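You operate a simulated robot arm through the tools that you are given. There is no shell and no other tool.

You run a simulated robot arm. Do the job below in one go: nothing can be reset, and whatever is moved stays where it is left.

TASK
Leak test the clamped sleeve, then vent the air.
Fine: fill to green, fill lever off, then hold the orange button till the screen answers; the vent stays open and the gauge ends empty; pad, arm, hose, line knob, caps and sleeves stay.

The check looks at the end state, three seconds after you hand in, the way a careful person would. Anything else that was tipped, shoved, dropped, spilled or broken makes it a failure. A push-on lid holds only when it is set on centred and level and pressed home; a screw cap is set on level and turned clockwise until tight.

THE ROBOT
A 6-joint arm with a two-finger parallel gripper, fixed in place. Base frame: the origin is at the foot of the arm, x ahead of it, y to its left, z up; the work surface is at about z = 88. Units: cm, rad, N and s.
With the tool pointing down near the work surface it reaches from about 30 to 66 cm from the base axis. Its first joint turns from -2.007 to 2.007 rad. Payload 3.43 kg.
The tool frame sits at the grasp point between the pads (the TCP): z along the fingers, y along the line on which they close. The tips reach 3.4 cm beyond it. The gripper opens to 12.8 cm. The fingers are 2.4 cm wide and 1.2 cm thick; the gripper's body (4.8 by 13 cm) begins 9.6 cm behind the TCP.
Orientation is told as [roll, pitch, yaw] about the base's x, y, z axes, in that order, counted from this pose: with the fingers straight down and closing along the base's y, the tool's x points along the base's -x, its y along +y and its z along -z.

THE INTERFACE
- The arm moves only by the tool play_rows. Its argument "deltas" is a list of rows, each a list of 3 entries, a list of its own where there are three numbers: the shift along the tool's x, y, z in units of 50 mm (1.0 is 50 mm), then the turn, a rotation vector about the tool's x, y, z in units of 4 degrees (1.0 is 4 degrees), then the gripper command, from -1 (shut) to 1 (fully open), values between in proportion. In form: [[[dx, dy, dz], [wx, wy, wz], grip], ...]. A call has 1 to 20 rows; each row shifts and turns the commanded pose from where the row before left it, along the tool's axes as they then stand. A call with a number of a shift or a turn outside -1 to 1 is refused whole. Each row takes 0.2 s and may step no farther than 5 cm and 0.15 rad from the row before; otherwise, or with a gripper value out of range, the whole call is refused. Where a pose cannot be reached the arm comes as near as it can. A force on the tool above 40 N (or 10 N above the force at the start of the call, whichever is more), or a blocked arm, ends the call early, and 0.2 s more pass. The fingers move at their own pace (about 15.3 cm/s each) and stop on an object; they squeeze with about 29 N. The grip force told is the motor's: it shows also when the fingers shut on nothing. Time passes only in rows, and 0.2 s behind the last, so rows that do not move let the fingers close. The reply holds the time, the measured pose of the TCP, the force on the tool along the base axes, the opening and the grip force, in the units named above and with some noise, with the torque about the TCP (base axes, N m) and any sound that the robot's microphone picked up.
- Cameras (640 x 400 px; columns grow to the right, rows downward): "scene" is fixed at [4.92, -50.02, 153.51]; the picture's right is [0.40, -0.92, 0.00], its down [-0.59, -0.26, -0.77] and it looks along [0.70, 0.31, -0.64] (base axes); focal length 320 px, centre (320, 200). "wrist" rides on the gripper at [7.6, -1.1, -16] in the tool frame; the picture's right is [0.15, 0.99, 0.00], its down [-0.88, 0.13, -0.46] and it looks along [-0.45, 0.07, 0.89] (tool axes); focal length 234 px, centre (320, 200). There is no depth. A picture from a camera that has moved, and an enlarged one, comes with that camera's place and axes in the base frame and with its lens.
- camera(camera): a new picture of that camera. The clock stands still meanwhile.
- slide_trunk(by): slides the trunk up (or, below 0, down) by that many cm; the arm rides with it, the base frame stays. It gives what a move gives, with no picture.
- close_up(camera, box): a new picture of the part [left, top, right, bottom] of that camera's present view, enlarged. The clock stands still meanwhile.
- hand_in(): hands the job in; it is judged then, once.

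Nothing tells you positions but the pictures and the camera data. Unless the task says otherwise, let go and move clear before handing in.

The tools are called by a JSON object that holds its "method" and its "body". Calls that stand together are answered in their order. play_rows: Moves the arm, as the interface text tells. Its arguments: {"type":"object","properties":{"deltas":{"type":"array","items":{"type":"array"}}},"required":["deltas"]} The other tools are called the same way: slide_trunk (by) slides the trunk up or down; camera (camera) takes a picture; close_up (camera, box) takes an enlarged picture of a part of a camera's view; hand_in () hands the job in.

At the start:

```text
t: 0.0
tool_pos: [41.65, -14.98, 129.03]
tcp_rot: [-0.001, 0.001, 0.001]
wrist_force: [0.1, 0.5, 0.1]
moment: [0.01, -0.01, -0.02]
grip_width: 12.8
grasp_force: 0.1
trunk travel left (down, up): [-92.5, 6.5]
```

scene: 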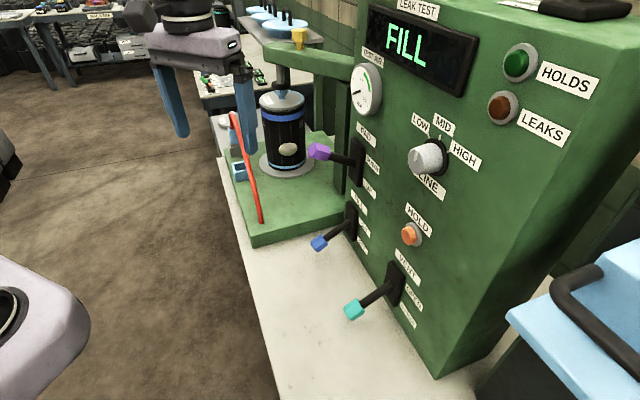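
wrist: 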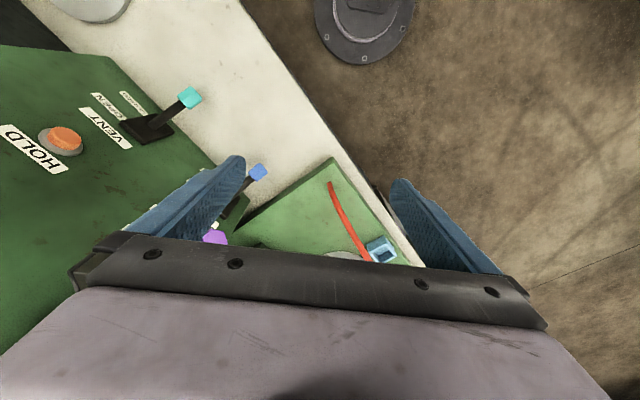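

I see a green leak tester with a clamped sleeve on the left, three levers (purple, blue, teal), an orange HOLD button, a line knob and a gauge. I'll look closer to read the labels before moving.

{"method": "close_up", "body": {"camera": "scene", "box": [300, 100, 460, 200]}}

{"method": "close_up", "body": {"camera": "scene", "box": [300, 180, 460, 340]}}

{"method": "close_up", "body": {"camera": "scene", "box": [340, 0, 600, 160]}}

{"method": "close_up", "body": {"camera": "scene", "box": [190, 0, 390, 250]}}

{"method": "close_up", "body": {"camera": "wrist", "box": [0, 50, 320, 270]}}

```text
4.00 times, centred on (380, 150) of scene
camera zoom: at [4.92, -50.02, 153.51], right [0.4, -0.92, 0.0], down [-0.59, -0.26, -0.77], along [0.7, 0.31, -0.64], focal length 1282 px, centre (80, 400)
```

zoom: 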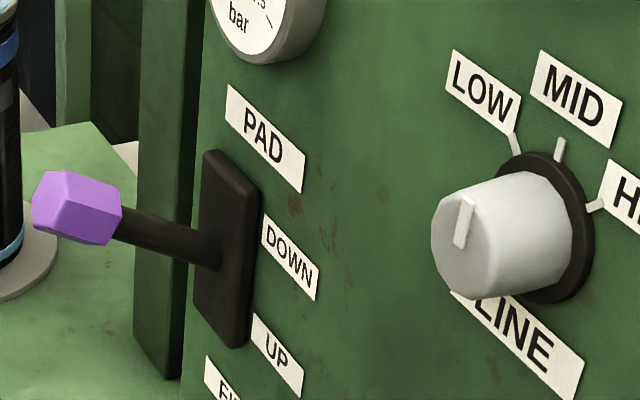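

```text
2.50 times, centred on (380, 260) of scene
camera zoom: at [4.92, -50.02, 153.51], right [0.4, -0.92, 0.0], down [-0.59, -0.26, -0.77], along [0.7, 0.31, -0.64], focal length 801 px, centre (170, 50)
```

zoom: 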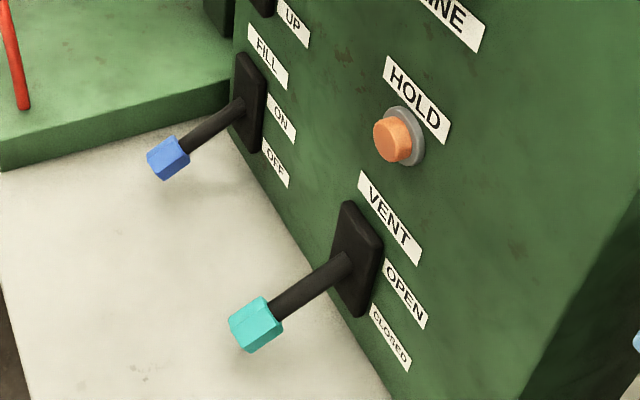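

```text
2.46 times, centred on (470, 80) of scene
camera zoom: at [4.92, -50.02, 153.51], right [0.4, -0.92, 0.0], down [-0.59, -0.26, -0.77], along [0.7, 0.31, -0.64], focal length 789 px, centre (-49, 495)
```

zoom: 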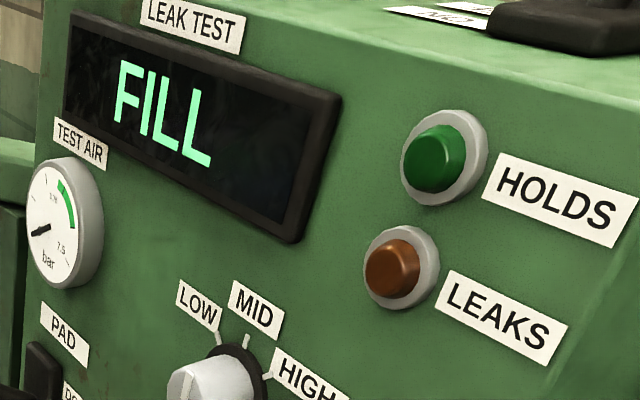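

```text
1.60 times, centred on (290, 125) of scene
camera zoom: at [4.92, -50.02, 153.51], right [0.4, -0.92, 0.0], down [-0.59, -0.26, -0.77], along [0.7, 0.31, -0.64], focal length 513 px, centre (368, 320)
```

zoom: 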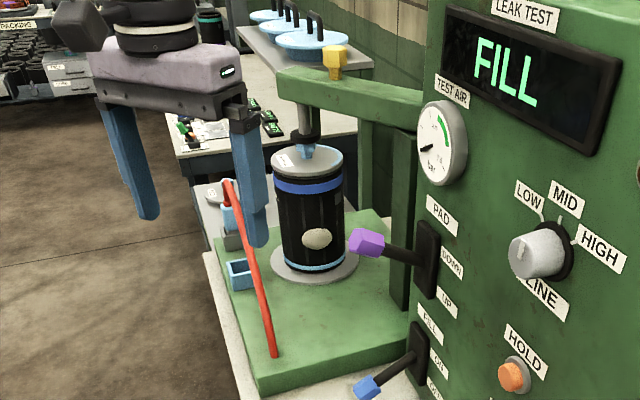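

```text
1.82 times, centred on (160, 160) of wrist
camera zoom: at [34.0, -16.28, 144.92], right [-0.15, 0.99, 0.0], down [0.88, 0.13, 0.46], along [0.45, 0.07, -0.89], focal length 426 px, centre (611, 273)
```

zoom: 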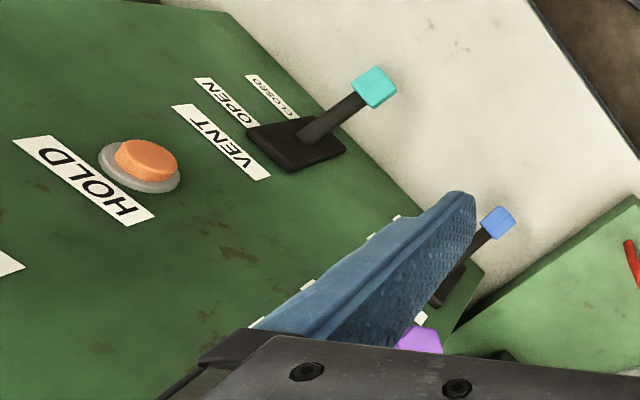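

The panel is a vertical face at about 45° (the line x−y≈96). The levers' handles stand out from it: blue FILL (OFF, down) at about (54.6,−27.4,93.8), teal VENT (CLOSED, down) at about (40.9,−41.6,93.3), and HOLD at about (46,−48.3,113.8). I'll check the gauge and knob before moving.

{"method": "close_up", "body": {"camera": "scene", "box": [345, 60, 393, 120]}}

{"method": "close_up", "body": {"camera": "scene", "box": [400, 110, 490, 200]}}

{"method": "close_up", "body": {"camera": "scene", "box": [200, 60, 330, 250]}}

{"method": "close_up", "body": {"camera": "wrist", "box": [200, 130, 440, 290]}}

```text
6.67 times, centred on (369, 90) of scene
camera zoom: at [4.92, -50.02, 153.51], right [0.4, -0.92, 0.0], down [-0.59, -0.26, -0.77], along [0.7, 0.31, -0.64], focal length 2137 px, centre (-7, 933)
```

zoom: 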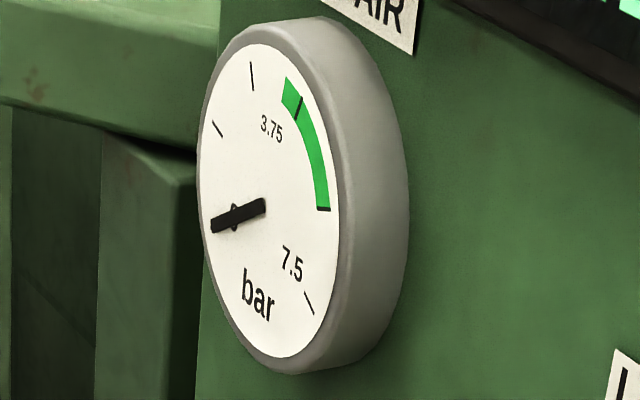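

```text
4.44 times, centred on (445, 155) of scene
camera zoom: at [4.92, -50.02, 153.51], right [0.4, -0.92, 0.0], down [-0.59, -0.26, -0.77], along [0.7, 0.31, -0.64], focal length 1424 px, centre (-236, 400)
```

zoom: 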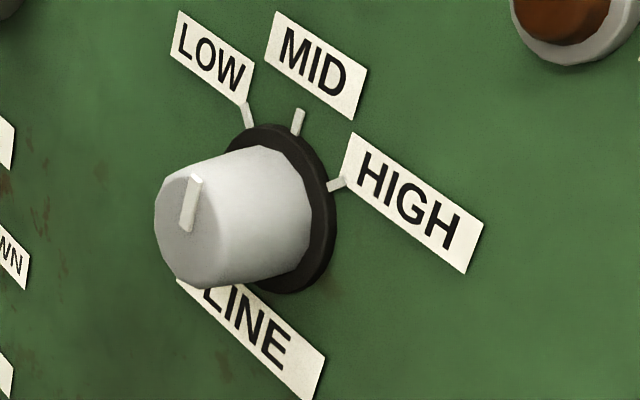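

```text
2.11 times, centred on (265, 155) of scene
camera zoom: at [4.92, -50.02, 153.51], right [0.4, -0.92, 0.0], down [-0.59, -0.26, -0.77], along [0.7, 0.31, -0.64], focal length 675 px, centre (436, 295)
```

zoom: 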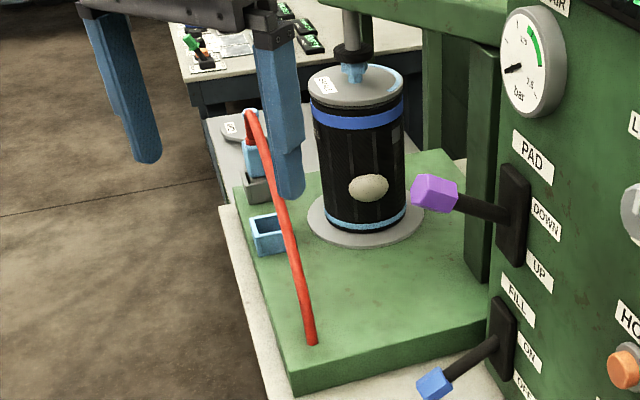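

```text
2.50 times, centred on (320, 210) of wrist
camera zoom: at [34.0, -16.28, 144.92], right [-0.15, 0.99, 0.0], down [0.88, 0.13, 0.46], along [0.45, 0.07, -0.89], focal length 585 px, centre (320, 175)
```

zoom: 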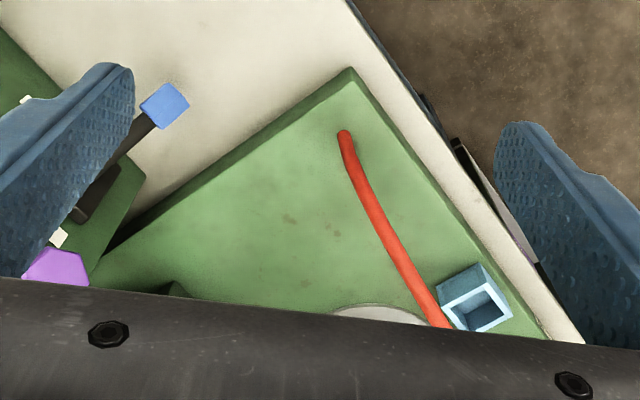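

The gauge reads empty, with green covering roughly 4.1–6 bar, and the knob is on LOW. I'll turn the tool to face the panel (yaw −45°) up here, well clear of everything.

{"method": "play_rows", "body": {"deltas": [[[0, 0, 0], [0, 0, 0.9375], 0], [[0, 0, 0], [0, 0, 0.9375], 0], [[0, 0, 0], [0, 0, 0.9375], 0], [[0, 0, 0], [0, 0, 0.9375], 0], [[0, 0, 0], [0, 0, 0.9375], 0], [[0, 0, 0], [0, 0, 0.9375], 0], [[0, 0, 0], [0, 0, 0.9375], 0], [[0, 0, 0], [0, 0, 0.9375], 0], [[0, 0, 0], [0, 0, 0.9375], 0], [[0, 0, 0], [0, 0, 0.9375], 0], [[0, 0, 0], [0, 0, 0.9375], 0], [[0, 0, 0], [0, 0, 0.9375], 0]]}}

```text
t: 2.6
tool_pos: [41.68, -14.89, 129.05]
tcp_rot: [0.002, 0.001, -0.786]
wrist_force: [-0.6, 0.4, -0.5]
moment: [-0.01, 0.02, 0.01]
grip_width: 6.42
grasp_force: 0.1
trunk travel left (down, up): [-92.5, 6.5]
```

The tool now faces along the panel normal and nothing was touched. Next I tilt it 45° so the fingers point forward and down.

{"method": "play_rows", "body": {"deltas": [[[0, 0, 0], [0, -0.9375, 0], 0], [[0, 0, 0], [0, -0.9375, 0], 0], [[0, 0, 0], [0, -0.9375, 0], 0], [[0, 0, 0], [0, -0.9375, 0], 0], [[0, 0, 0], [0, -0.9375, 0], 0], [[0, 0, 0], [0, -0.9375, 0], 0], [[0, 0, 0], [0, -0.9375, 0], 0], [[0, 0, 0], [0, -0.9375, 0], 0], [[0, 0, 0], [0, -0.9375, 0], 0], [[0, 0, 0], [0, -0.9375, 0], 0], [[0, 0, 0], [0, -0.9375, 0], 0], [[0, 0, 0], [0, -0.9375, 0], 0]]}}

{"method": "camera", "body": {"camera": "scene"}}

{"method": "camera", "body": {"camera": "wrist"}}

```text
t: 5.2
tool_pos: [42.29, -15.01, 128.81]
tcp_rot: [-0.002, -0.785, -0.784]
wrist_force: [-0.2, 0.0, -0.1]
moment: [-0.01, -0.02, 0.01]
grip_width: 6.41
grasp_force: 0.1
out of reach, approached as far as the arm can: row 12
trunk travel left (down, up): [-92.5, 6.5]
```

```text
taken
```

scene: 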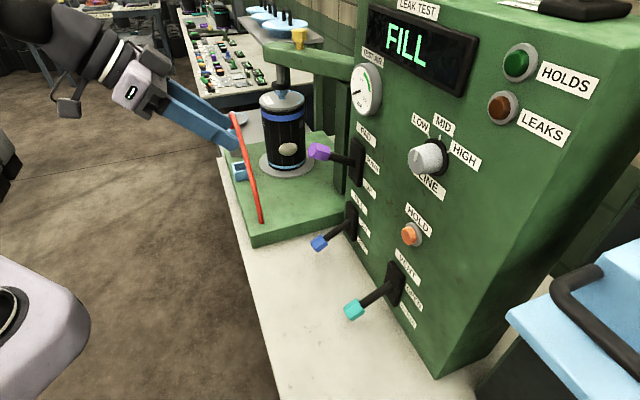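

```text
taken
camera wrist: at [29.7, -4.21, 134.74], right [0.63, 0.77, -0.1], down [0.31, -0.12, 0.94], along [0.72, -0.62, -0.31], focal length 234 px, centre (320, 200)
```

wrist: 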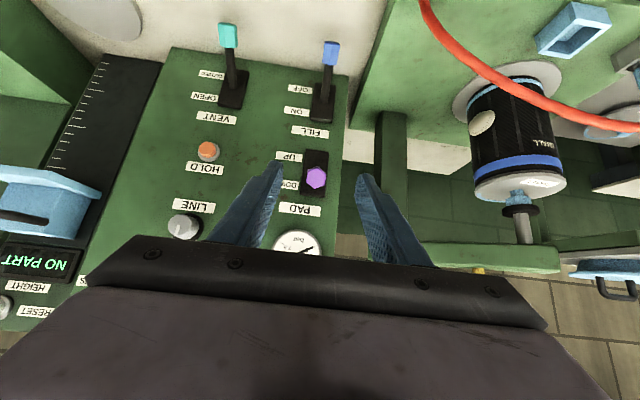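

The arm is nearly at 45° here (the edge of its reach at this height), and the wrist view confirms the handle positions. I'll descend to a standoff point 10 cm back from the blue FILL handle, staying clear of the purple lever.

{"method": "play_rows", "body": {"deltas": [[[0.307, 0, 0.68], [0, 0, 0], 0], [[0.307, 0, 0.68], [0, 0, 0], 0], [[0.307, 0, 0.68], [0, 0, 0], 0], [[0.307, 0, 0.68], [0, 0, 0], 0], [[0.307, 0, 0.68], [0, 0, 0], 0], [[0.307, 0, 0.68], [0, 0, 0], 0], [[0.307, 0, 0.68], [0, 0, 0], 0], [[0.307, 0, 0.68], [0, 0, 0], 0], [[0, 0, 0], [0, 0, 0], 0]]}}

{"method": "camera", "body": {"camera": "scene"}}

{"method": "camera", "body": {"camera": "wrist"}}

```text
t: 7.2
tool_pos: [49.98, -22.52, 100.75]
tcp_rot: [0.002, -0.787, -0.786]
wrist_force: [0.0, 0.3, 0.2]
moment: [-0.01, 0.01, 0.01]
grip_width: 6.4
grasp_force: 0.0
trunk travel left (down, up): [-92.5, 6.5]
```

```text
taken
```

scene: 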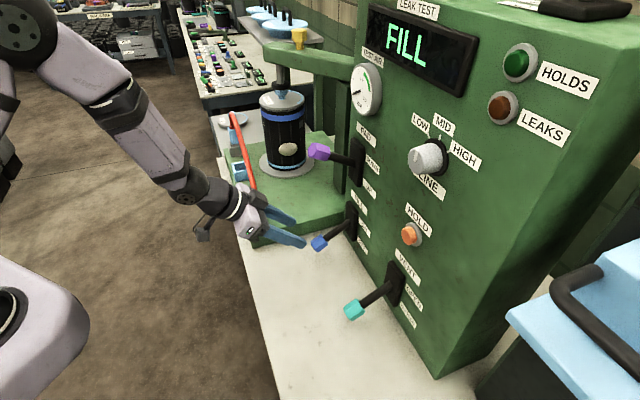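

```text
taken
camera wrist: at [37.3, -11.78, 106.6], right [0.63, 0.77, -0.1], down [0.3, -0.12, 0.95], along [0.72, -0.62, -0.31], focal length 234 px, centre (320, 200)
```

wrist: 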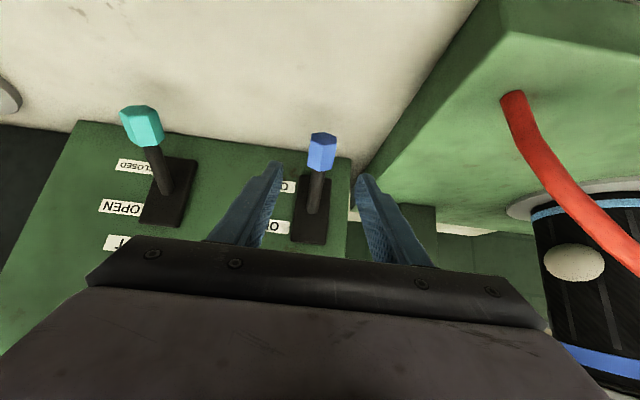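

The fingers are lined up with the blue handle. I'll advance 8.4 cm along the tool axis to straddle it, then look.

{"method": "play_rows", "body": {"deltas": [[[0.015, 0, 0.42], [0, 0, 0], 0], [[0.015, 0, 0.42], [0, 0, 0], 0], [[0.015, 0, 0.42], [0, 0, 0], 0], [[0.015, 0, 0.42], [0, 0, 0], 0], [[0, 0, 0], [0, 0, 0], 0]]}}

{"method": "close_up", "body": {"camera": "scene", "box": [220, 160, 420, 285]}}

{"method": "camera", "body": {"camera": "wrist"}}

```text
t: 8.4
tool_pos: [53.69, -26.65, 94.87]
tcp_rot: [0.0, -0.785, -0.787]
wrist_force: [0.0, -0.2, 0.1]
moment: [0.0, 0.02, -0.01]
grip_width: 6.39
grasp_force: 0.1
trunk travel left (down, up): [-92.5, 6.5]
```

```text
3.20 times, centred on (320, 222) of scene
camera zoom: at [4.92, -50.02, 153.51], right [0.4, -0.92, 0.0], down [-0.59, -0.26, -0.77], along [0.7, 0.31, -0.64], focal length 1026 px, centre (320, 128)
```

zoom: 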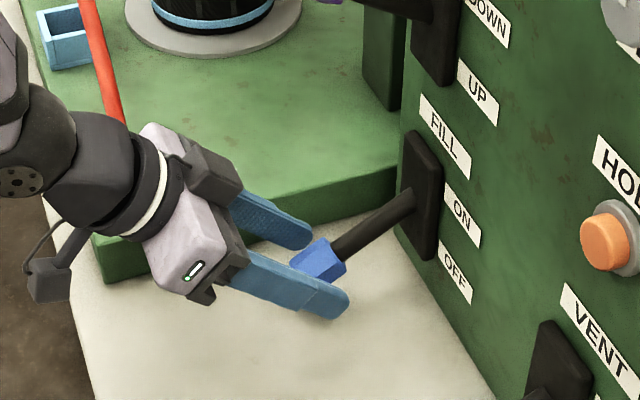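

```text
taken
camera wrist: at [40.99, -15.8, 100.73], right [0.63, 0.77, -0.1], down [0.3, -0.12, 0.94], along [0.72, -0.62, -0.31], focal length 234 px, centre (320, 200)
```

wrist: 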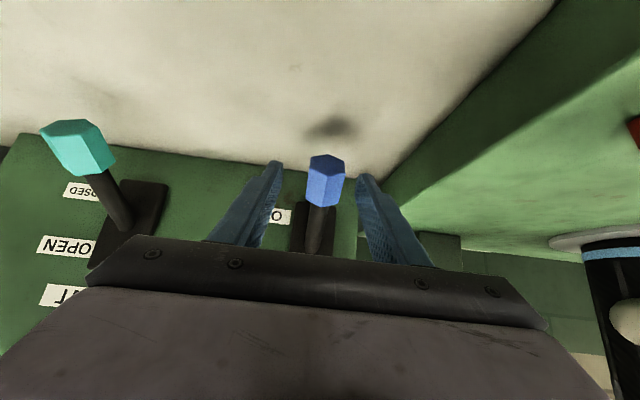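

The handle sits between the fingertips, about 0.3 cm off centre. I'll nudge to centre it and close on it.

{"method": "play_rows", "body": {"deltas": [[[0.03, 0.06, 0.12], [0, 0, 0], 0], [[0, 0, 0], [0, 0, 0], 0], [[0, 0, 0], [0, 0, 0], -0.5], [[0, 0, 0], [0, 0, 0], -1], [[0, 0, 0], [0, 0, 0], -1]]}}

{"method": "close_up", "body": {"camera": "scene", "box": [220, 160, 420, 285]}}

{"method": "close_up", "body": {"camera": "wrist", "box": [200, 100, 440, 280]}}

{"method": "close_up", "body": {"camera": "scene", "box": [345, 60, 393, 120]}}

```text
t: 9.6
tool_pos: [54.15, -26.6, 94.34]
tcp_rot: [-0.001, -0.785, -0.782]
wrist_force: [5.3, 5.9, -0.6]
moment: [0.13, -0.09, 0.29]
grip_width: 3.35
grasp_force: 44.7
trunk travel left (down, up): [-92.5, 6.5]
```

```text
3.20 times, centred on (320, 222) of scene
camera zoom: at [4.92, -50.02, 153.51], right [0.4, -0.92, 0.0], down [-0.59, -0.26, -0.77], along [0.7, 0.31, -0.64], focal length 1026 px, centre (320, 128)
```

zoom: 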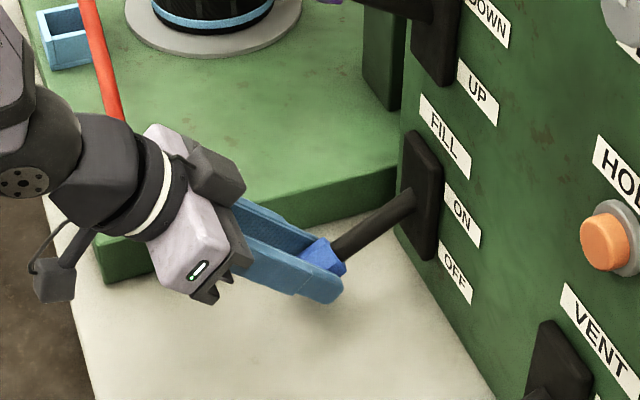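

```text
2.22 times, centred on (320, 190) of wrist
camera zoom: at [41.5, -15.77, 100.21], right [0.62, 0.77, -0.1], down [0.31, -0.12, 0.94], along [0.72, -0.62, -0.31], focal length 520 px, centre (320, 222)
```

zoom: 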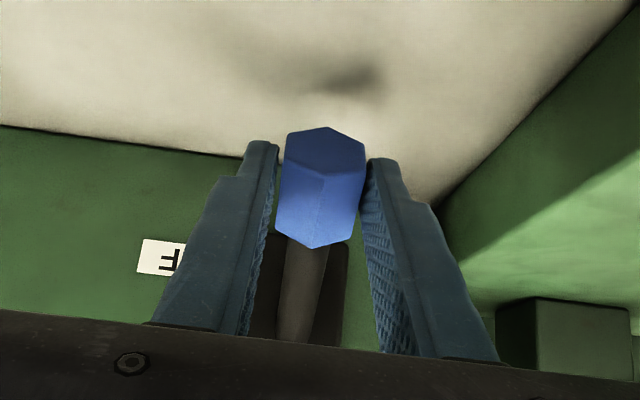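

```text
6.67 times, centred on (369, 90) of scene
camera zoom: at [4.92, -50.02, 153.51], right [0.4, -0.92, 0.0], down [-0.59, -0.26, -0.77], along [0.7, 0.31, -0.64], focal length 2137 px, centre (-7, 933)
```

zoom: 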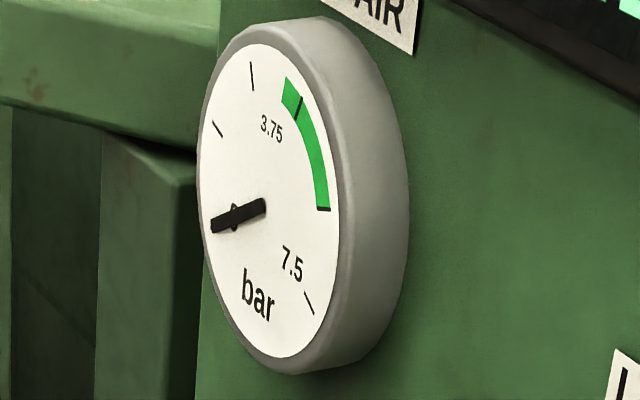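

The handle is gripped (3.35 cm wide). I'll swing the lever up along its arc to ON while holding it, then read the gauge straight away.

{"method": "play_rows", "body": {"deltas": [[[0, 0.025, 0], [0, 0, 0], -1], [[-0.154, 0, -0.349], [0, 0, 0], -1], [[-0.215, 0, -0.314], [0, 0, 0], -1], [[-0.269, 0, -0.269], [0, 0, 0], -1], [[-0.314, 0, -0.215], [0, 0, 0], -1], [[-0.349, 0, -0.154], [0, 0, 0], -1]]}}

{"method": "close_up", "body": {"camera": "scene", "box": [345, 60, 393, 120]}}

{"method": "camera", "body": {"camera": "scene"}}

{"method": "close_up", "body": {"camera": "scene", "box": [220, 160, 420, 285]}}

```text
t: 11.0
tool_pos: [54.09, -26.53, 103.3]
tcp_rot: [0.001, -0.776, -0.787]
wrist_force: [-5.5, -2.6, -17.3]
moment: [1.23, 1.21, -0.32]
grip_width: 3.36
grasp_force: 45.7
trunk travel left (down, up): [-92.5, 6.5]
```

```text
6.67 times, centred on (369, 90) of scene
camera zoom: at [4.92, -50.02, 153.51], right [0.4, -0.92, 0.0], down [-0.59, -0.26, -0.77], along [0.7, 0.31, -0.64], focal length 2137 px, centre (-7, 933)
```

zoom: 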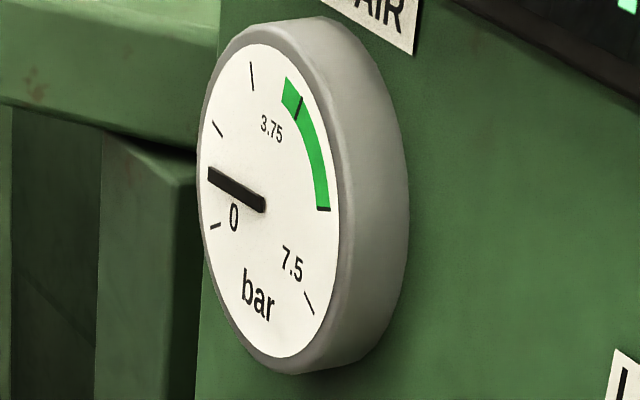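

```text
taken
```

scene: 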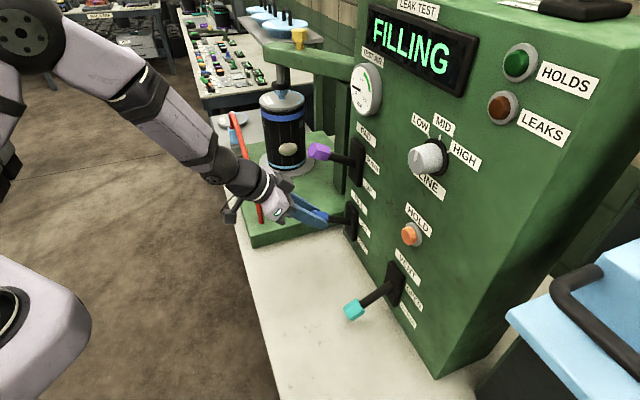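

```text
3.20 times, centred on (320, 222) of scene
camera zoom: at [4.92, -50.02, 153.51], right [0.4, -0.92, 0.0], down [-0.59, -0.26, -0.77], along [0.7, 0.31, -0.64], focal length 1026 px, centre (320, 128)
```

zoom: 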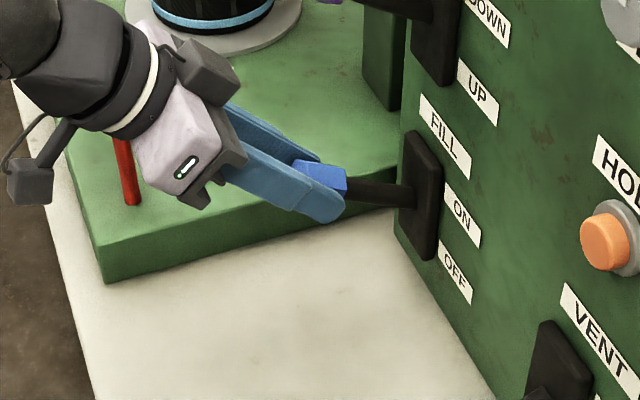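

The screen reads FILLING and the gauge is near 0.8 bar. I'll hold the lever on and wait briefly to measure the fill rate.

{"method": "play_rows", "body": {"deltas": [[[0, 0, 0], [0, 0, 0], -1], [[0, 0, 0], [0, 0, 0], -1]]}}

{"method": "close_up", "body": {"camera": "scene", "box": [345, 60, 393, 120]}}

```text
t: 11.6
tool_pos: [54.13, -26.52, 103.27]
tcp_rot: [0.0, -0.78, -0.786]
wrist_force: [-6.4, -4.0, -17.6]
moment: [1.09, 1.29, -0.3]
grip_width: 3.34
grasp_force: 45.3
trunk travel left (down, up): [-92.5, 6.5]
```

```text
6.67 times, centred on (369, 90) of scene
camera zoom: at [4.92, -50.02, 153.51], right [0.4, -0.92, 0.0], down [-0.59, -0.26, -0.77], along [0.7, 0.31, -0.64], focal length 2137 px, centre (-7, 933)
```

zoom: 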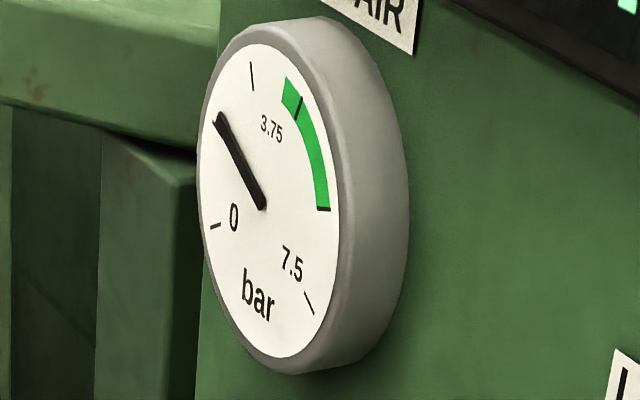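

About 1.75 bar now, so roughly 1.6 bar/s. I'll wait another 1.0 s and recheck before moving the lever off.

{"method": "play_rows", "body": {"deltas": [[[0, 0, 0], [0, 0, 0], -1], [[0, 0, 0], [0, 0, 0], -1], [[0, 0, 0], [0, 0, 0], -1], [[0, 0, 0], [0, 0, 0], -1]]}}

{"method": "close_up", "body": {"camera": "scene", "box": [345, 60, 393, 120]}}

```text
t: 12.6
tool_pos: [54.17, -26.6, 103.23]
tcp_rot: [-0.001, -0.778, -0.787]
wrist_force: [-7.3, -5.2, -17.5]
moment: [1.05, 1.28, -0.27]
grip_width: 3.35
grasp_force: 45.2
trunk travel left (down, up): [-92.5, 6.5]
```

```text
6.67 times, centred on (369, 90) of scene
camera zoom: at [4.92, -50.02, 153.51], right [0.4, -0.92, 0.0], down [-0.59, -0.26, -0.77], along [0.7, 0.31, -0.64], focal length 2137 px, centre (-7, 933)
```

zoom: 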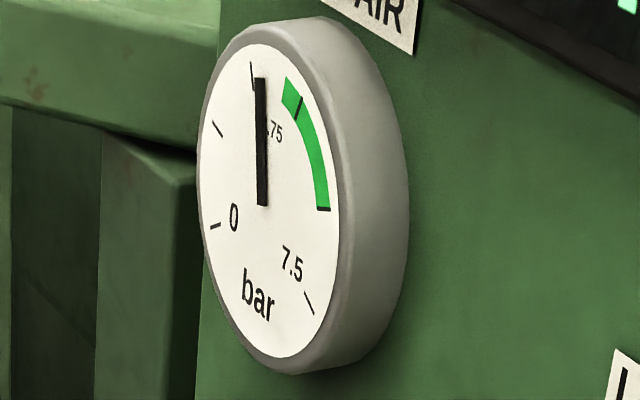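

About 3.2 bar now, slowing a little. I'll hold 0.8 s more, then swing the lever back down to OFF in the same call, which should stop near 5 bar.

{"method": "play_rows", "body": {"deltas": [[[0, 0, 0], [0, 0, 0], -1], [[0, 0, 0], [0, 0, 0], -1], [[0, 0, 0], [0, 0, 0], -1], [[0, 0, 0], [0, 0, 0], -1], [[0.349, 0, 0.154], [0, 0, 0], -1], [[0.314, 0, 0.215], [0, 0, 0], -1], [[0.269, 0, 0.269], [0, 0, 0], -1], [[0.215, 0, 0.314], [0, 0, 0], -1], [[0.154, 0, 0.349], [0, 0, 0], -1], [[0, 0, 0], [0, 0, 0], -1]]}}

{"method": "close_up", "body": {"camera": "scene", "box": [345, 60, 393, 120]}}

{"method": "camera", "body": {"camera": "scene"}}

{"method": "close_up", "body": {"camera": "scene", "box": [220, 160, 420, 285]}}

```text
t: 14.8
tool_pos: [54.25, -26.61, 94.52]
tcp_rot: [0.003, -0.793, -0.788]
wrist_force: [-3.2, -0.5, 15.6]
moment: [-1.02, -1.08, -0.03]
grip_width: 3.32
grasp_force: 44.6
trunk travel left (down, up): [-92.5, 6.5]
```

```text
6.67 times, centred on (369, 90) of scene
camera zoom: at [4.92, -50.02, 153.51], right [0.4, -0.92, 0.0], down [-0.59, -0.26, -0.77], along [0.7, 0.31, -0.64], focal length 2137 px, centre (-7, 933)
```

zoom: 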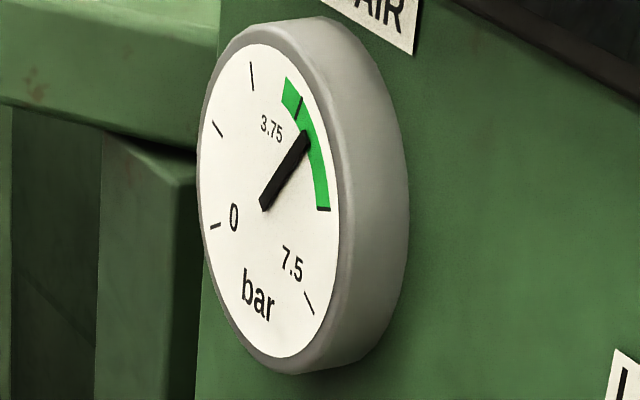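

```text
taken
```

scene: 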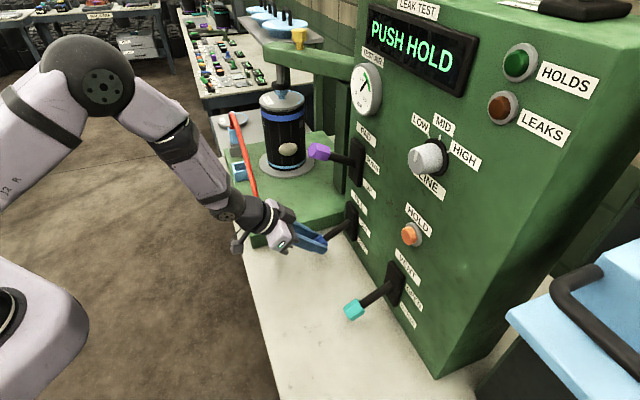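

```text
3.20 times, centred on (320, 222) of scene
camera zoom: at [4.92, -50.02, 153.51], right [0.4, -0.92, 0.0], down [-0.59, -0.26, -0.77], along [0.7, 0.31, -0.64], focal length 1026 px, centre (320, 128)
```

zoom: 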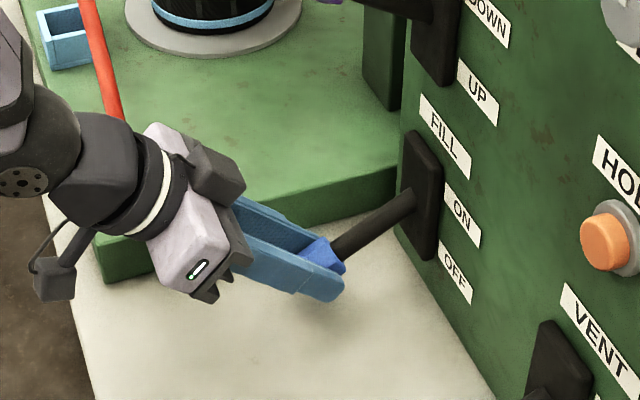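

The screen reads PUSH HOLD, the gauge is at about 5 bar (mid-green), and the fill lever is back at OFF. I'll release it, back away and rise toward the HOLD button.

{"method": "play_rows", "body": {"deltas": [[[0, 0, 0], [0, 0, 0], 0], [[0, 0, -0.3], [0, 0, 0], 0], [[0, 0, -0.6], [0, 0, 0], 0], [[0, 0, -0.8], [0, 0, 0], 0], [[-0.4, -0.35, -0.4], [0, 0, 0], 0], [[-0.4, -0.35, -0.4], [0, 0, 0], 0], [[-0.4, -0.35, -0.4], [0, 0, 0], 0], [[-0.4, -0.35, -0.4], [0, 0, 0], 0]]}}

{"method": "camera", "body": {"camera": "scene"}}

```text
t: 16.6
tool_pos: [45.0, -26.86, 111.6]
tcp_rot: [-0.001, -0.786, -0.786]
wrist_force: [-0.7, 0.1, 0.0]
moment: [-0.01, -0.01, 0.0]
grip_width: 6.38
grasp_force: 0.0
trunk travel left (down, up): [-92.5, 6.5]
```

```text
taken
```

scene: 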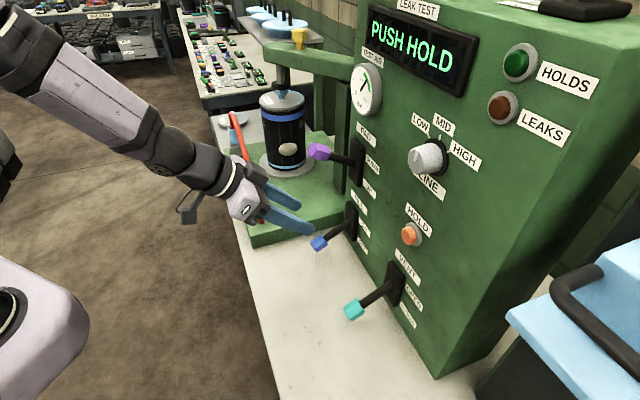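

The lever was released cleanly and stays OFF. Next I close the fingers, level the tool and shift sideways in front of HOLD.

{"method": "play_rows", "body": {"deltas": [[[0, -0.242, 0], [0, -0.9375, 0], -1], [[0, -0.242, 0], [0, -0.9375, 0], -1], [[0, -0.242, 0], [0, -0.9375, 0], -1], [[0, -0.242, 0], [0, -0.9375, 0], -1], [[0, -0.242, 0], [0, -0.9375, 0], -1], [[0, -0.242, 0], [0, -0.9375, 0], -1], [[0, -0.242, 0], [0, -0.9375, 0], -1], [[0, -0.242, 0], [0, -0.9375, 0], -1], [[0, -0.242, 0], [0, -0.9375, 0], -1], [[0, -0.242, 0], [0, -0.9375, 0], -1], [[0, -0.242, 0], [0, -0.9375, 0], -1], [[0, -0.242, 0], [0, -0.9375, 0], -1], [[0, 0, 0], [0, 0, 0], -1]]}}

{"method": "camera", "body": {"camera": "scene"}}

{"method": "camera", "body": {"camera": "wrist"}}

```text
t: 19.4
tool_pos: [46.01, -31.03, 125.17]
tcp_rot: [-1.33, -1.543, 0.539]
wrist_force: [-0.6, 0.7, -0.8]
moment: [0.0, 0.01, -0.01]
grip_width: 0.02
grasp_force: 28.5
out of reach, approached as far as the arm can: row 4, 5, 6, 7, 8, 9, 10, 11, 12
trunk travel left (down, up): [-92.5, 6.5]
```

```text
taken
```

scene: 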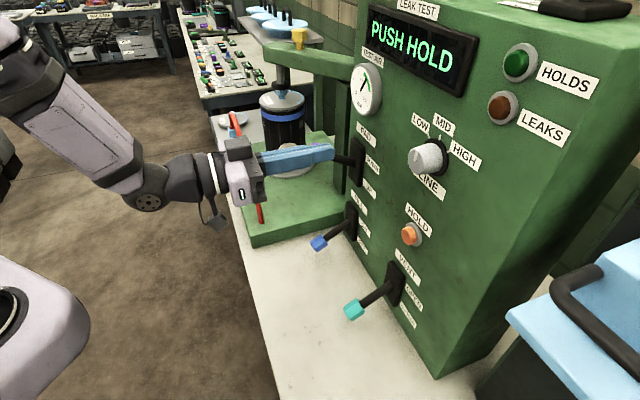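

```text
taken
camera wrist: at [33.7, -20.71, 117.74], right [0.7, 0.69, -0.17], down [-0.21, 0.43, 0.88], along [0.68, -0.58, 0.44], focal length 234 px, centre (320, 200)
```

wrist: 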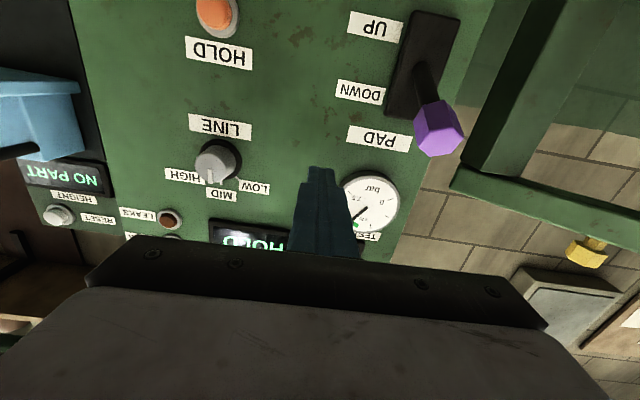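

The arm couldn't hold that low, close-in spot while level, so it ended higher, at (46,−31,125), level and clear of everything. A small test move will show how the commanded pose now behaves.

{"method": "play_rows", "body": {"deltas": [[[0, -0.2, 0.1], [0, 0, 0], -1], [[0, 0, 0], [0, 0, 0], -1]]}}

```text
t: 20.0
tool_pos: [46.57, -31.33, 126.13]
tcp_rot: [-1.28, -1.555, 0.487]
wrist_force: [0.2, 0.9, -0.5]
moment: [-0.01, 0.04, -0.01]
grip_width: 0.0
grasp_force: 28.8
out of reach, approached as far as the arm can: row 1
trunk travel left (down, up): [-92.5, 6.5]
```

Still at the reach limit. I'll tilt the fingers partway back down (16°), which is free space either way and should bring the pose back into reach.

{"method": "play_rows", "body": {"deltas": [[[0, 0, 0], [0, 1, 0], -1], [[0, 0, 0], [0, 1, 0], -1], [[0, 0, 0], [0, 1, 0], -1], [[0, 0, 0], [0, 1, 0], -1], [[0, 0, 0], [0, 0, 0], -1]]}}

{"method": "camera", "body": {"camera": "scene"}}

```text
t: 21.2
tool_pos: [46.53, -31.34, 126.21]
tcp_rot: [0.001, -1.291, -0.785]
wrist_force: [-0.9, 0.2, 1.1]
moment: [0.03, 0.03, 0.0]
grip_width: 0.0
grasp_force: 28.9
trunk travel left (down, up): [-92.5, 6.5]
```

```text
taken
```

scene: 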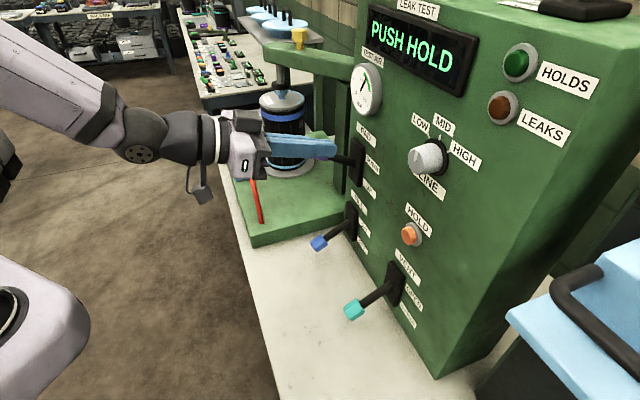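

The commanded pose follows the reached pose and 16° below level works. I'll move diagonally to a standoff just in front of HOLD, keeping the tips short of the knob.

{"method": "play_rows", "body": {"deltas": [[[0.402, -0.5, 0.265], [0, 0, 0], -1], [[0.402, -0.5, 0.265], [0, 0, 0], -1], [[0.402, -0.5, 0.265], [0, 0, 0], -1], [[0.402, -0.5, 0.265], [0, 0, 0], -1], [[0.402, -0.5, 0.265], [0, 0, 0], -1], [[0, 0, 0], [0, 0, 0], -1]]}}

{"method": "camera", "body": {"camera": "scene"}}

{"method": "camera", "body": {"camera": "wrist"}}

```text
t: 22.6
tool_pos: [47.27, -33.52, 117.04]
tcp_rot: [-0.069, -1.286, -0.738]
wrist_force: [-0.7, -0.3, -0.1]
moment: [0.0, -0.01, -0.02]
grip_width: 0.01
grasp_force: 28.4
out of reach, approached as far as the arm can: row 1, 2, 3, 4, 5
trunk travel left (down, up): [-92.5, 6.5]
```

```text
taken
```

scene: 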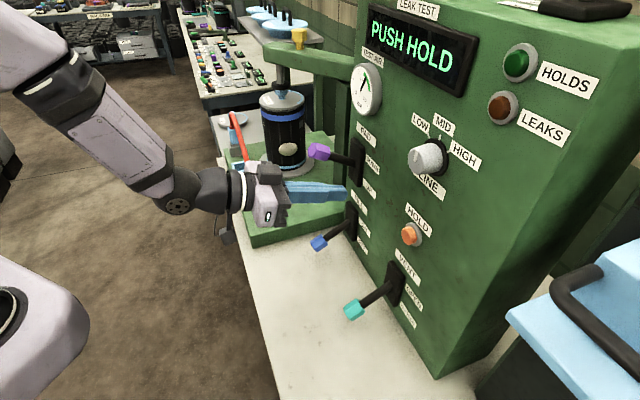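

```text
taken
camera wrist: at [34.12, -21.82, 114.17], right [0.68, 0.72, -0.16], down [-0.03, 0.24, 0.97], along [0.73, -0.66, 0.18], focal length 234 px, centre (320, 200)
```

wrist: 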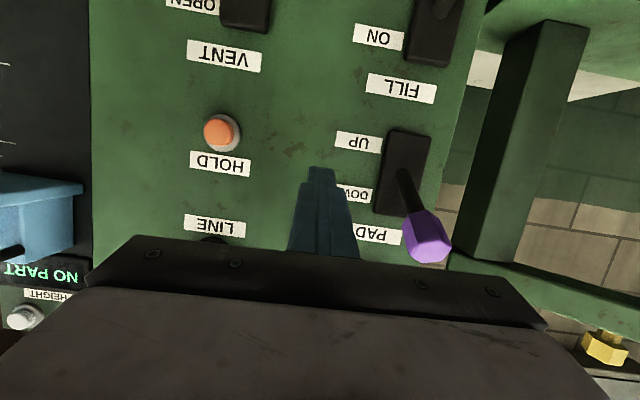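

Sideways at that tilt the wrist folds in too far. A 45° tilt keeps the wrist farther out, so I'll return to 45° while sliding across to HOLD and press with the fingertip edge.

{"method": "play_rows", "body": {"deltas": [[[0, 0, 0], [0, 0.906, 0], -1], [[0, 0, 0], [0, 0.906, 0], -1], [[0, 0, 0], [0, 0.906, 0], -1], [[0, 0, 0], [0, 0.906, 0], -1], [[0, -0.38, 0], [0, 0.906, 0], -1], [[0, -0.38, 0], [0, 0.906, 0], -1], [[0, -0.38, 0], [0, 0.906, 0], -1], [[0, -0.38, 0], [0, 0.906, 0], -1], [[0, -0.38, 0], [0, 0, 0], -1], [[0, -0.38, 0], [0, 0, 0], -1], [[0, 0, 0], [0, 0, 0], -1]]}}

{"method": "camera", "body": {"camera": "scene"}}

{"method": "camera", "body": {"camera": "wrist"}}

```text
t: 25.0
tool_pos: [40.38, -39.84, 116.68]
tcp_rot: [0.0, -0.787, -0.785]
wrist_force: [-0.2, -0.2, 0.0]
moment: [0.0, 0.01, 0.0]
grip_width: 0.0
grasp_force: 28.8
out of reach, approached as far as the arm can: row 7, 9
trunk travel left (down, up): [-92.5, 6.5]
```

```text
taken
```

scene: 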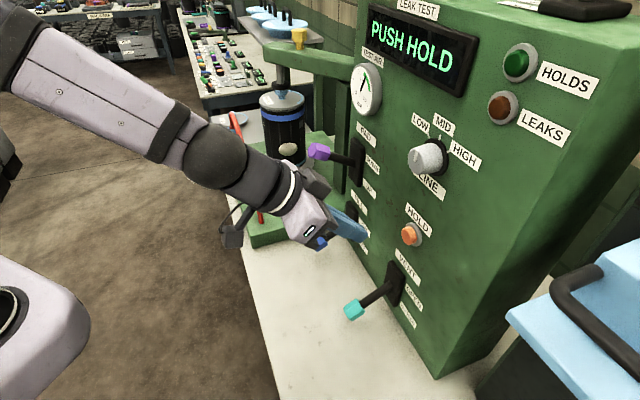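

```text
taken
camera wrist: at [27.73, -29.07, 122.49], right [0.63, 0.77, -0.1], down [0.3, -0.12, 0.95], along [0.72, -0.62, -0.31], focal length 234 px, centre (320, 200)
```

wrist: 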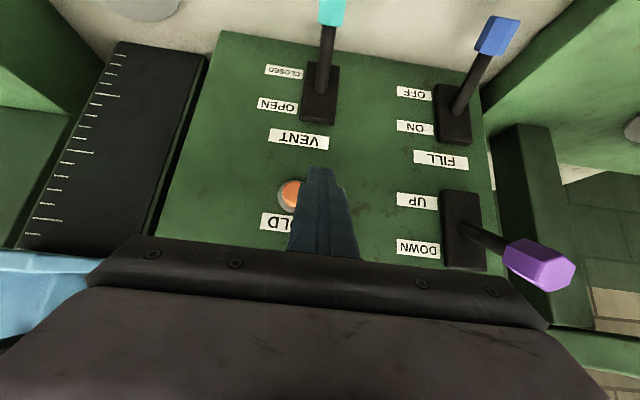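

Right orientation now, about 2 cm to the side of HOLD. I'll align sideways and in height and move to about 2 cm short of the button face.

{"method": "play_rows", "body": {"deltas": [[[-0.137, -0.147, 0.287], [0, 0, 0], -1], [[-0.137, -0.147, 0.287], [0, 0, 0], -1], [[-0.137, -0.147, 0.287], [0, 0, 0], -1], [[0, 0, 0], [0, 0, 0], -1]]}}

{"method": "close_up", "body": {"camera": "scene", "box": [310, 170, 470, 290]}}

{"method": "close_up", "body": {"camera": "wrist", "box": [220, 100, 420, 260]}}

```text
t: 26.0
tool_pos: [42.12, -44.91, 115.25]
tcp_rot: [-0.001, -0.787, -0.787]
wrist_force: [0.2, 0.4, 0.1]
moment: [0.0, 0.02, 0.0]
grip_width: 0.0
grasp_force: 29.4
trunk travel left (down, up): [-92.5, 6.5]
```

```text
3.33 times, centred on (390, 230) of scene
camera zoom: at [4.92, -50.02, 153.51], right [0.4, -0.92, 0.0], down [-0.59, -0.26, -0.77], along [0.7, 0.31, -0.64], focal length 1068 px, centre (87, 100)
```

zoom: 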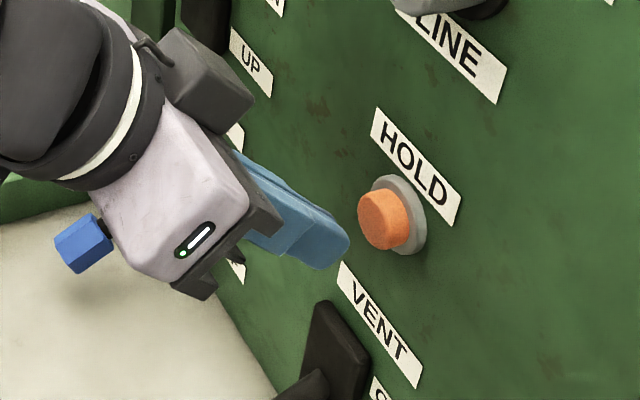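

```text
2.50 times, centred on (320, 180) of wrist
camera zoom: at [29.41, -34.0, 120.99], right [0.63, 0.77, -0.1], down [0.3, -0.12, 0.95], along [0.72, -0.62, -0.31], focal length 585 px, centre (320, 250)
```

zoom: 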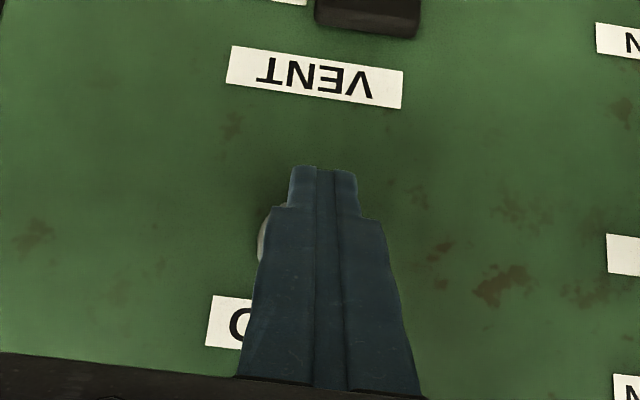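

The fingertip edge lines up with the orange button, about 1.7 cm short of it. I'll press in slowly along the panel normal and watch the force.

{"method": "play_rows", "body": {"deltas": [[[-0.0424, 0, 0.0424], [0, 0, 0], -1], [[-0.0424, 0, 0.0424], [0, 0, 0], -1], [[-0.0424, 0, 0.0424], [0, 0, 0], -1], [[-0.0424, 0, 0.0424], [0, 0, 0], -1], [[-0.0424, 0, 0.0424], [0, 0, 0], -1], [[-0.0424, 0, 0.0424], [0, 0, 0], -1]]}}

{"method": "close_up", "body": {"camera": "scene", "box": [310, 170, 470, 290]}}

{"method": "close_up", "body": {"camera": "scene", "box": [340, 0, 600, 160]}}

```text
t: 27.4
tool_pos: [43.32, -45.98, 114.93]
tcp_rot: [-0.001, -0.785, -0.788]
wrist_force: [-1.2, 0.0, -0.2]
moment: [0.02, 0.02, -0.01]
grip_width: 0.0
grasp_force: 29.4
trunk travel left (down, up): [-92.5, 6.5]
heard: click
```

```text
3.33 times, centred on (390, 230) of scene
camera zoom: at [4.92, -50.02, 153.51], right [0.4, -0.92, 0.0], down [-0.59, -0.26, -0.77], along [0.7, 0.31, -0.64], focal length 1068 px, centre (87, 100)
```

zoom: 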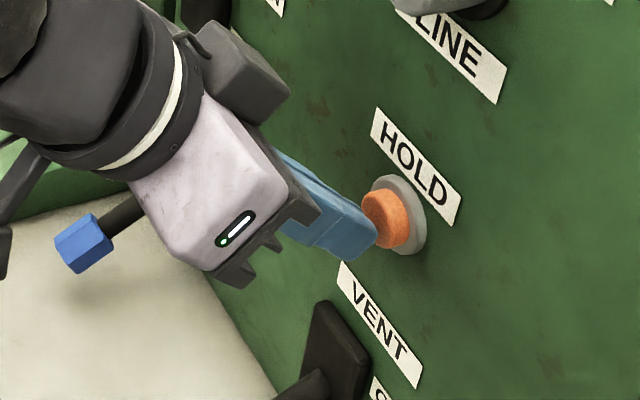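

```text
2.46 times, centred on (470, 80) of scene
camera zoom: at [4.92, -50.02, 153.51], right [0.4, -0.92, 0.0], down [-0.59, -0.26, -0.77], along [0.7, 0.31, -0.64], focal length 789 px, centre (-49, 495)
```

zoom: 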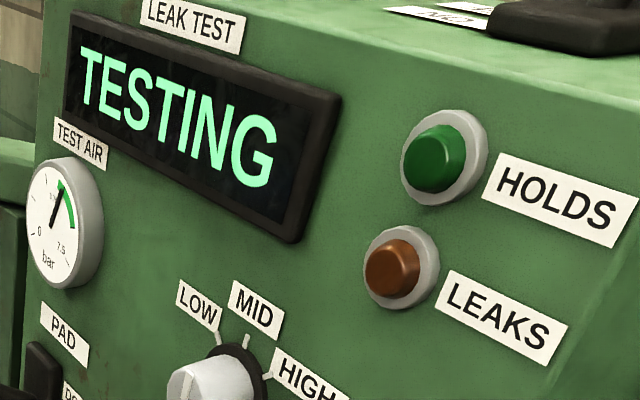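

A click, and the screen reads TESTING, so the button is down. I'll press a hair deeper for margin and hold still until the screen answers.

{"method": "play_rows", "body": {"deltas": [[[-0.02, 0, 0.02], [0, 0, 0], -1], [[0, 0, 0], [0, 0, 0], -1], [[0, 0, 0], [0, 0, 0], -1], [[0, 0, 0], [0, 0, 0], -1], [[0, 0, 0], [0, 0, 0], -1], [[0, 0, 0], [0, 0, 0], -1]]}}

{"method": "close_up", "body": {"camera": "scene", "box": [340, 0, 600, 160]}}

```text
t: 28.8
tool_pos: [43.39, -46.08, 114.92]
tcp_rot: [0.002, -0.788, -0.787]
wrist_force: [-1.7, 2.1, 1.5]
moment: [0.02, 0.03, -0.01]
grip_width: 0.0
grasp_force: 28.9
trunk travel left (down, up): [-92.5, 6.5]
```

```text
2.46 times, centred on (470, 80) of scene
camera zoom: at [4.92, -50.02, 153.51], right [0.4, -0.92, 0.0], down [-0.59, -0.26, -0.77], along [0.7, 0.31, -0.64], focal length 789 px, centre (-49, 495)
```

zoom: 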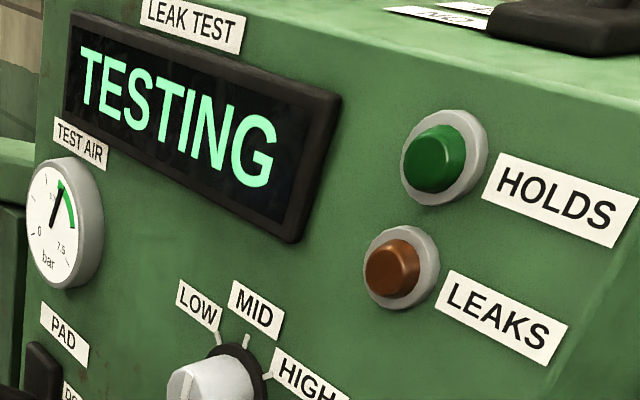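

Still TESTING, with the button held and the force steady. I'll keep holding.

{"method": "play_rows", "body": {"deltas": [[[0, 0, 0], [0, 0, 0], -1], [[0, 0, 0], [0, 0, 0], -1], [[0, 0, 0], [0, 0, 0], -1], [[0, 0, 0], [0, 0, 0], -1], [[0, 0, 0], [0, 0, 0], -1], [[0, 0, 0], [0, 0, 0], -1], [[0, 0, 0], [0, 0, 0], -1], [[0, 0, 0], [0, 0, 0], -1]]}}

{"method": "close_up", "body": {"camera": "scene", "box": [340, 0, 600, 160]}}

```text
t: 30.6
tool_pos: [43.42, -46.13, 114.95]
tcp_rot: [0.0, -0.786, -0.785]
wrist_force: [-0.9, 2.5, -0.3]
moment: [0.01, 0.05, 0.01]
grip_width: 0.01
grasp_force: 29.0
trunk travel left (down, up): [-92.5, 6.5]
```

```text
2.46 times, centred on (470, 80) of scene
camera zoom: at [4.92, -50.02, 153.51], right [0.4, -0.92, 0.0], down [-0.59, -0.26, -0.77], along [0.7, 0.31, -0.64], focal length 789 px, centre (-49, 495)
```

zoom: 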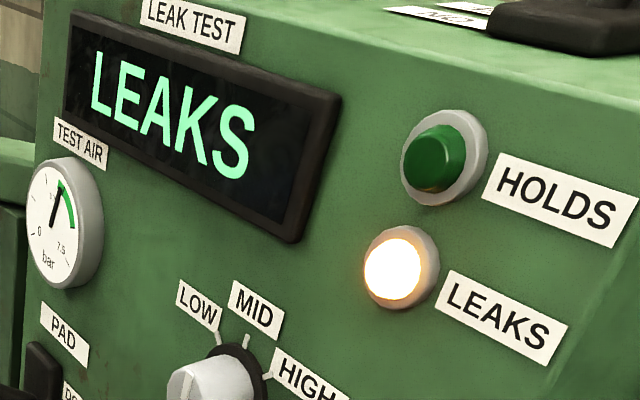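

The screen answers LEAKS with its lamp lit. I'll check the gauge before letting go of the button.

{"method": "close_up", "body": {"camera": "scene", "box": [345, 60, 393, 120]}}

{"method": "close_up", "body": {"camera": "scene", "box": [200, 40, 340, 260]}}

```text
6.67 times, centred on (369, 90) of scene
camera zoom: at [4.92, -50.02, 153.51], right [0.4, -0.92, 0.0], down [-0.59, -0.26, -0.77], along [0.7, 0.31, -0.64], focal length 2137 px, centre (-7, 933)
```

zoom: 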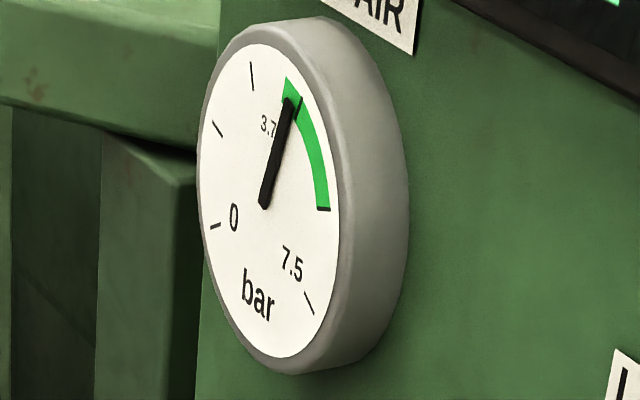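

```text
1.82 times, centred on (270, 150) of scene
camera zoom: at [4.92, -50.02, 153.51], right [0.4, -0.92, 0.0], down [-0.59, -0.26, -0.77], along [0.7, 0.31, -0.64], focal length 583 px, centre (411, 291)
```

zoom: 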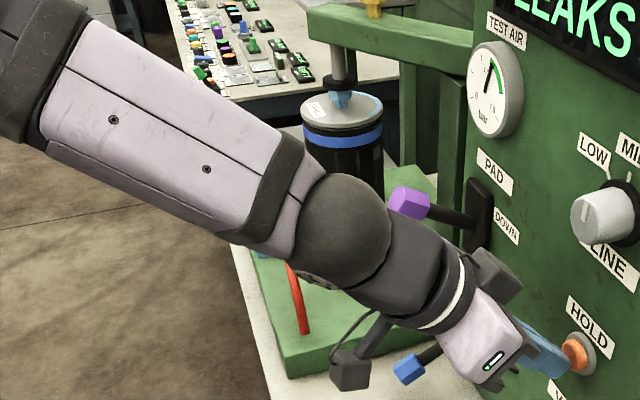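

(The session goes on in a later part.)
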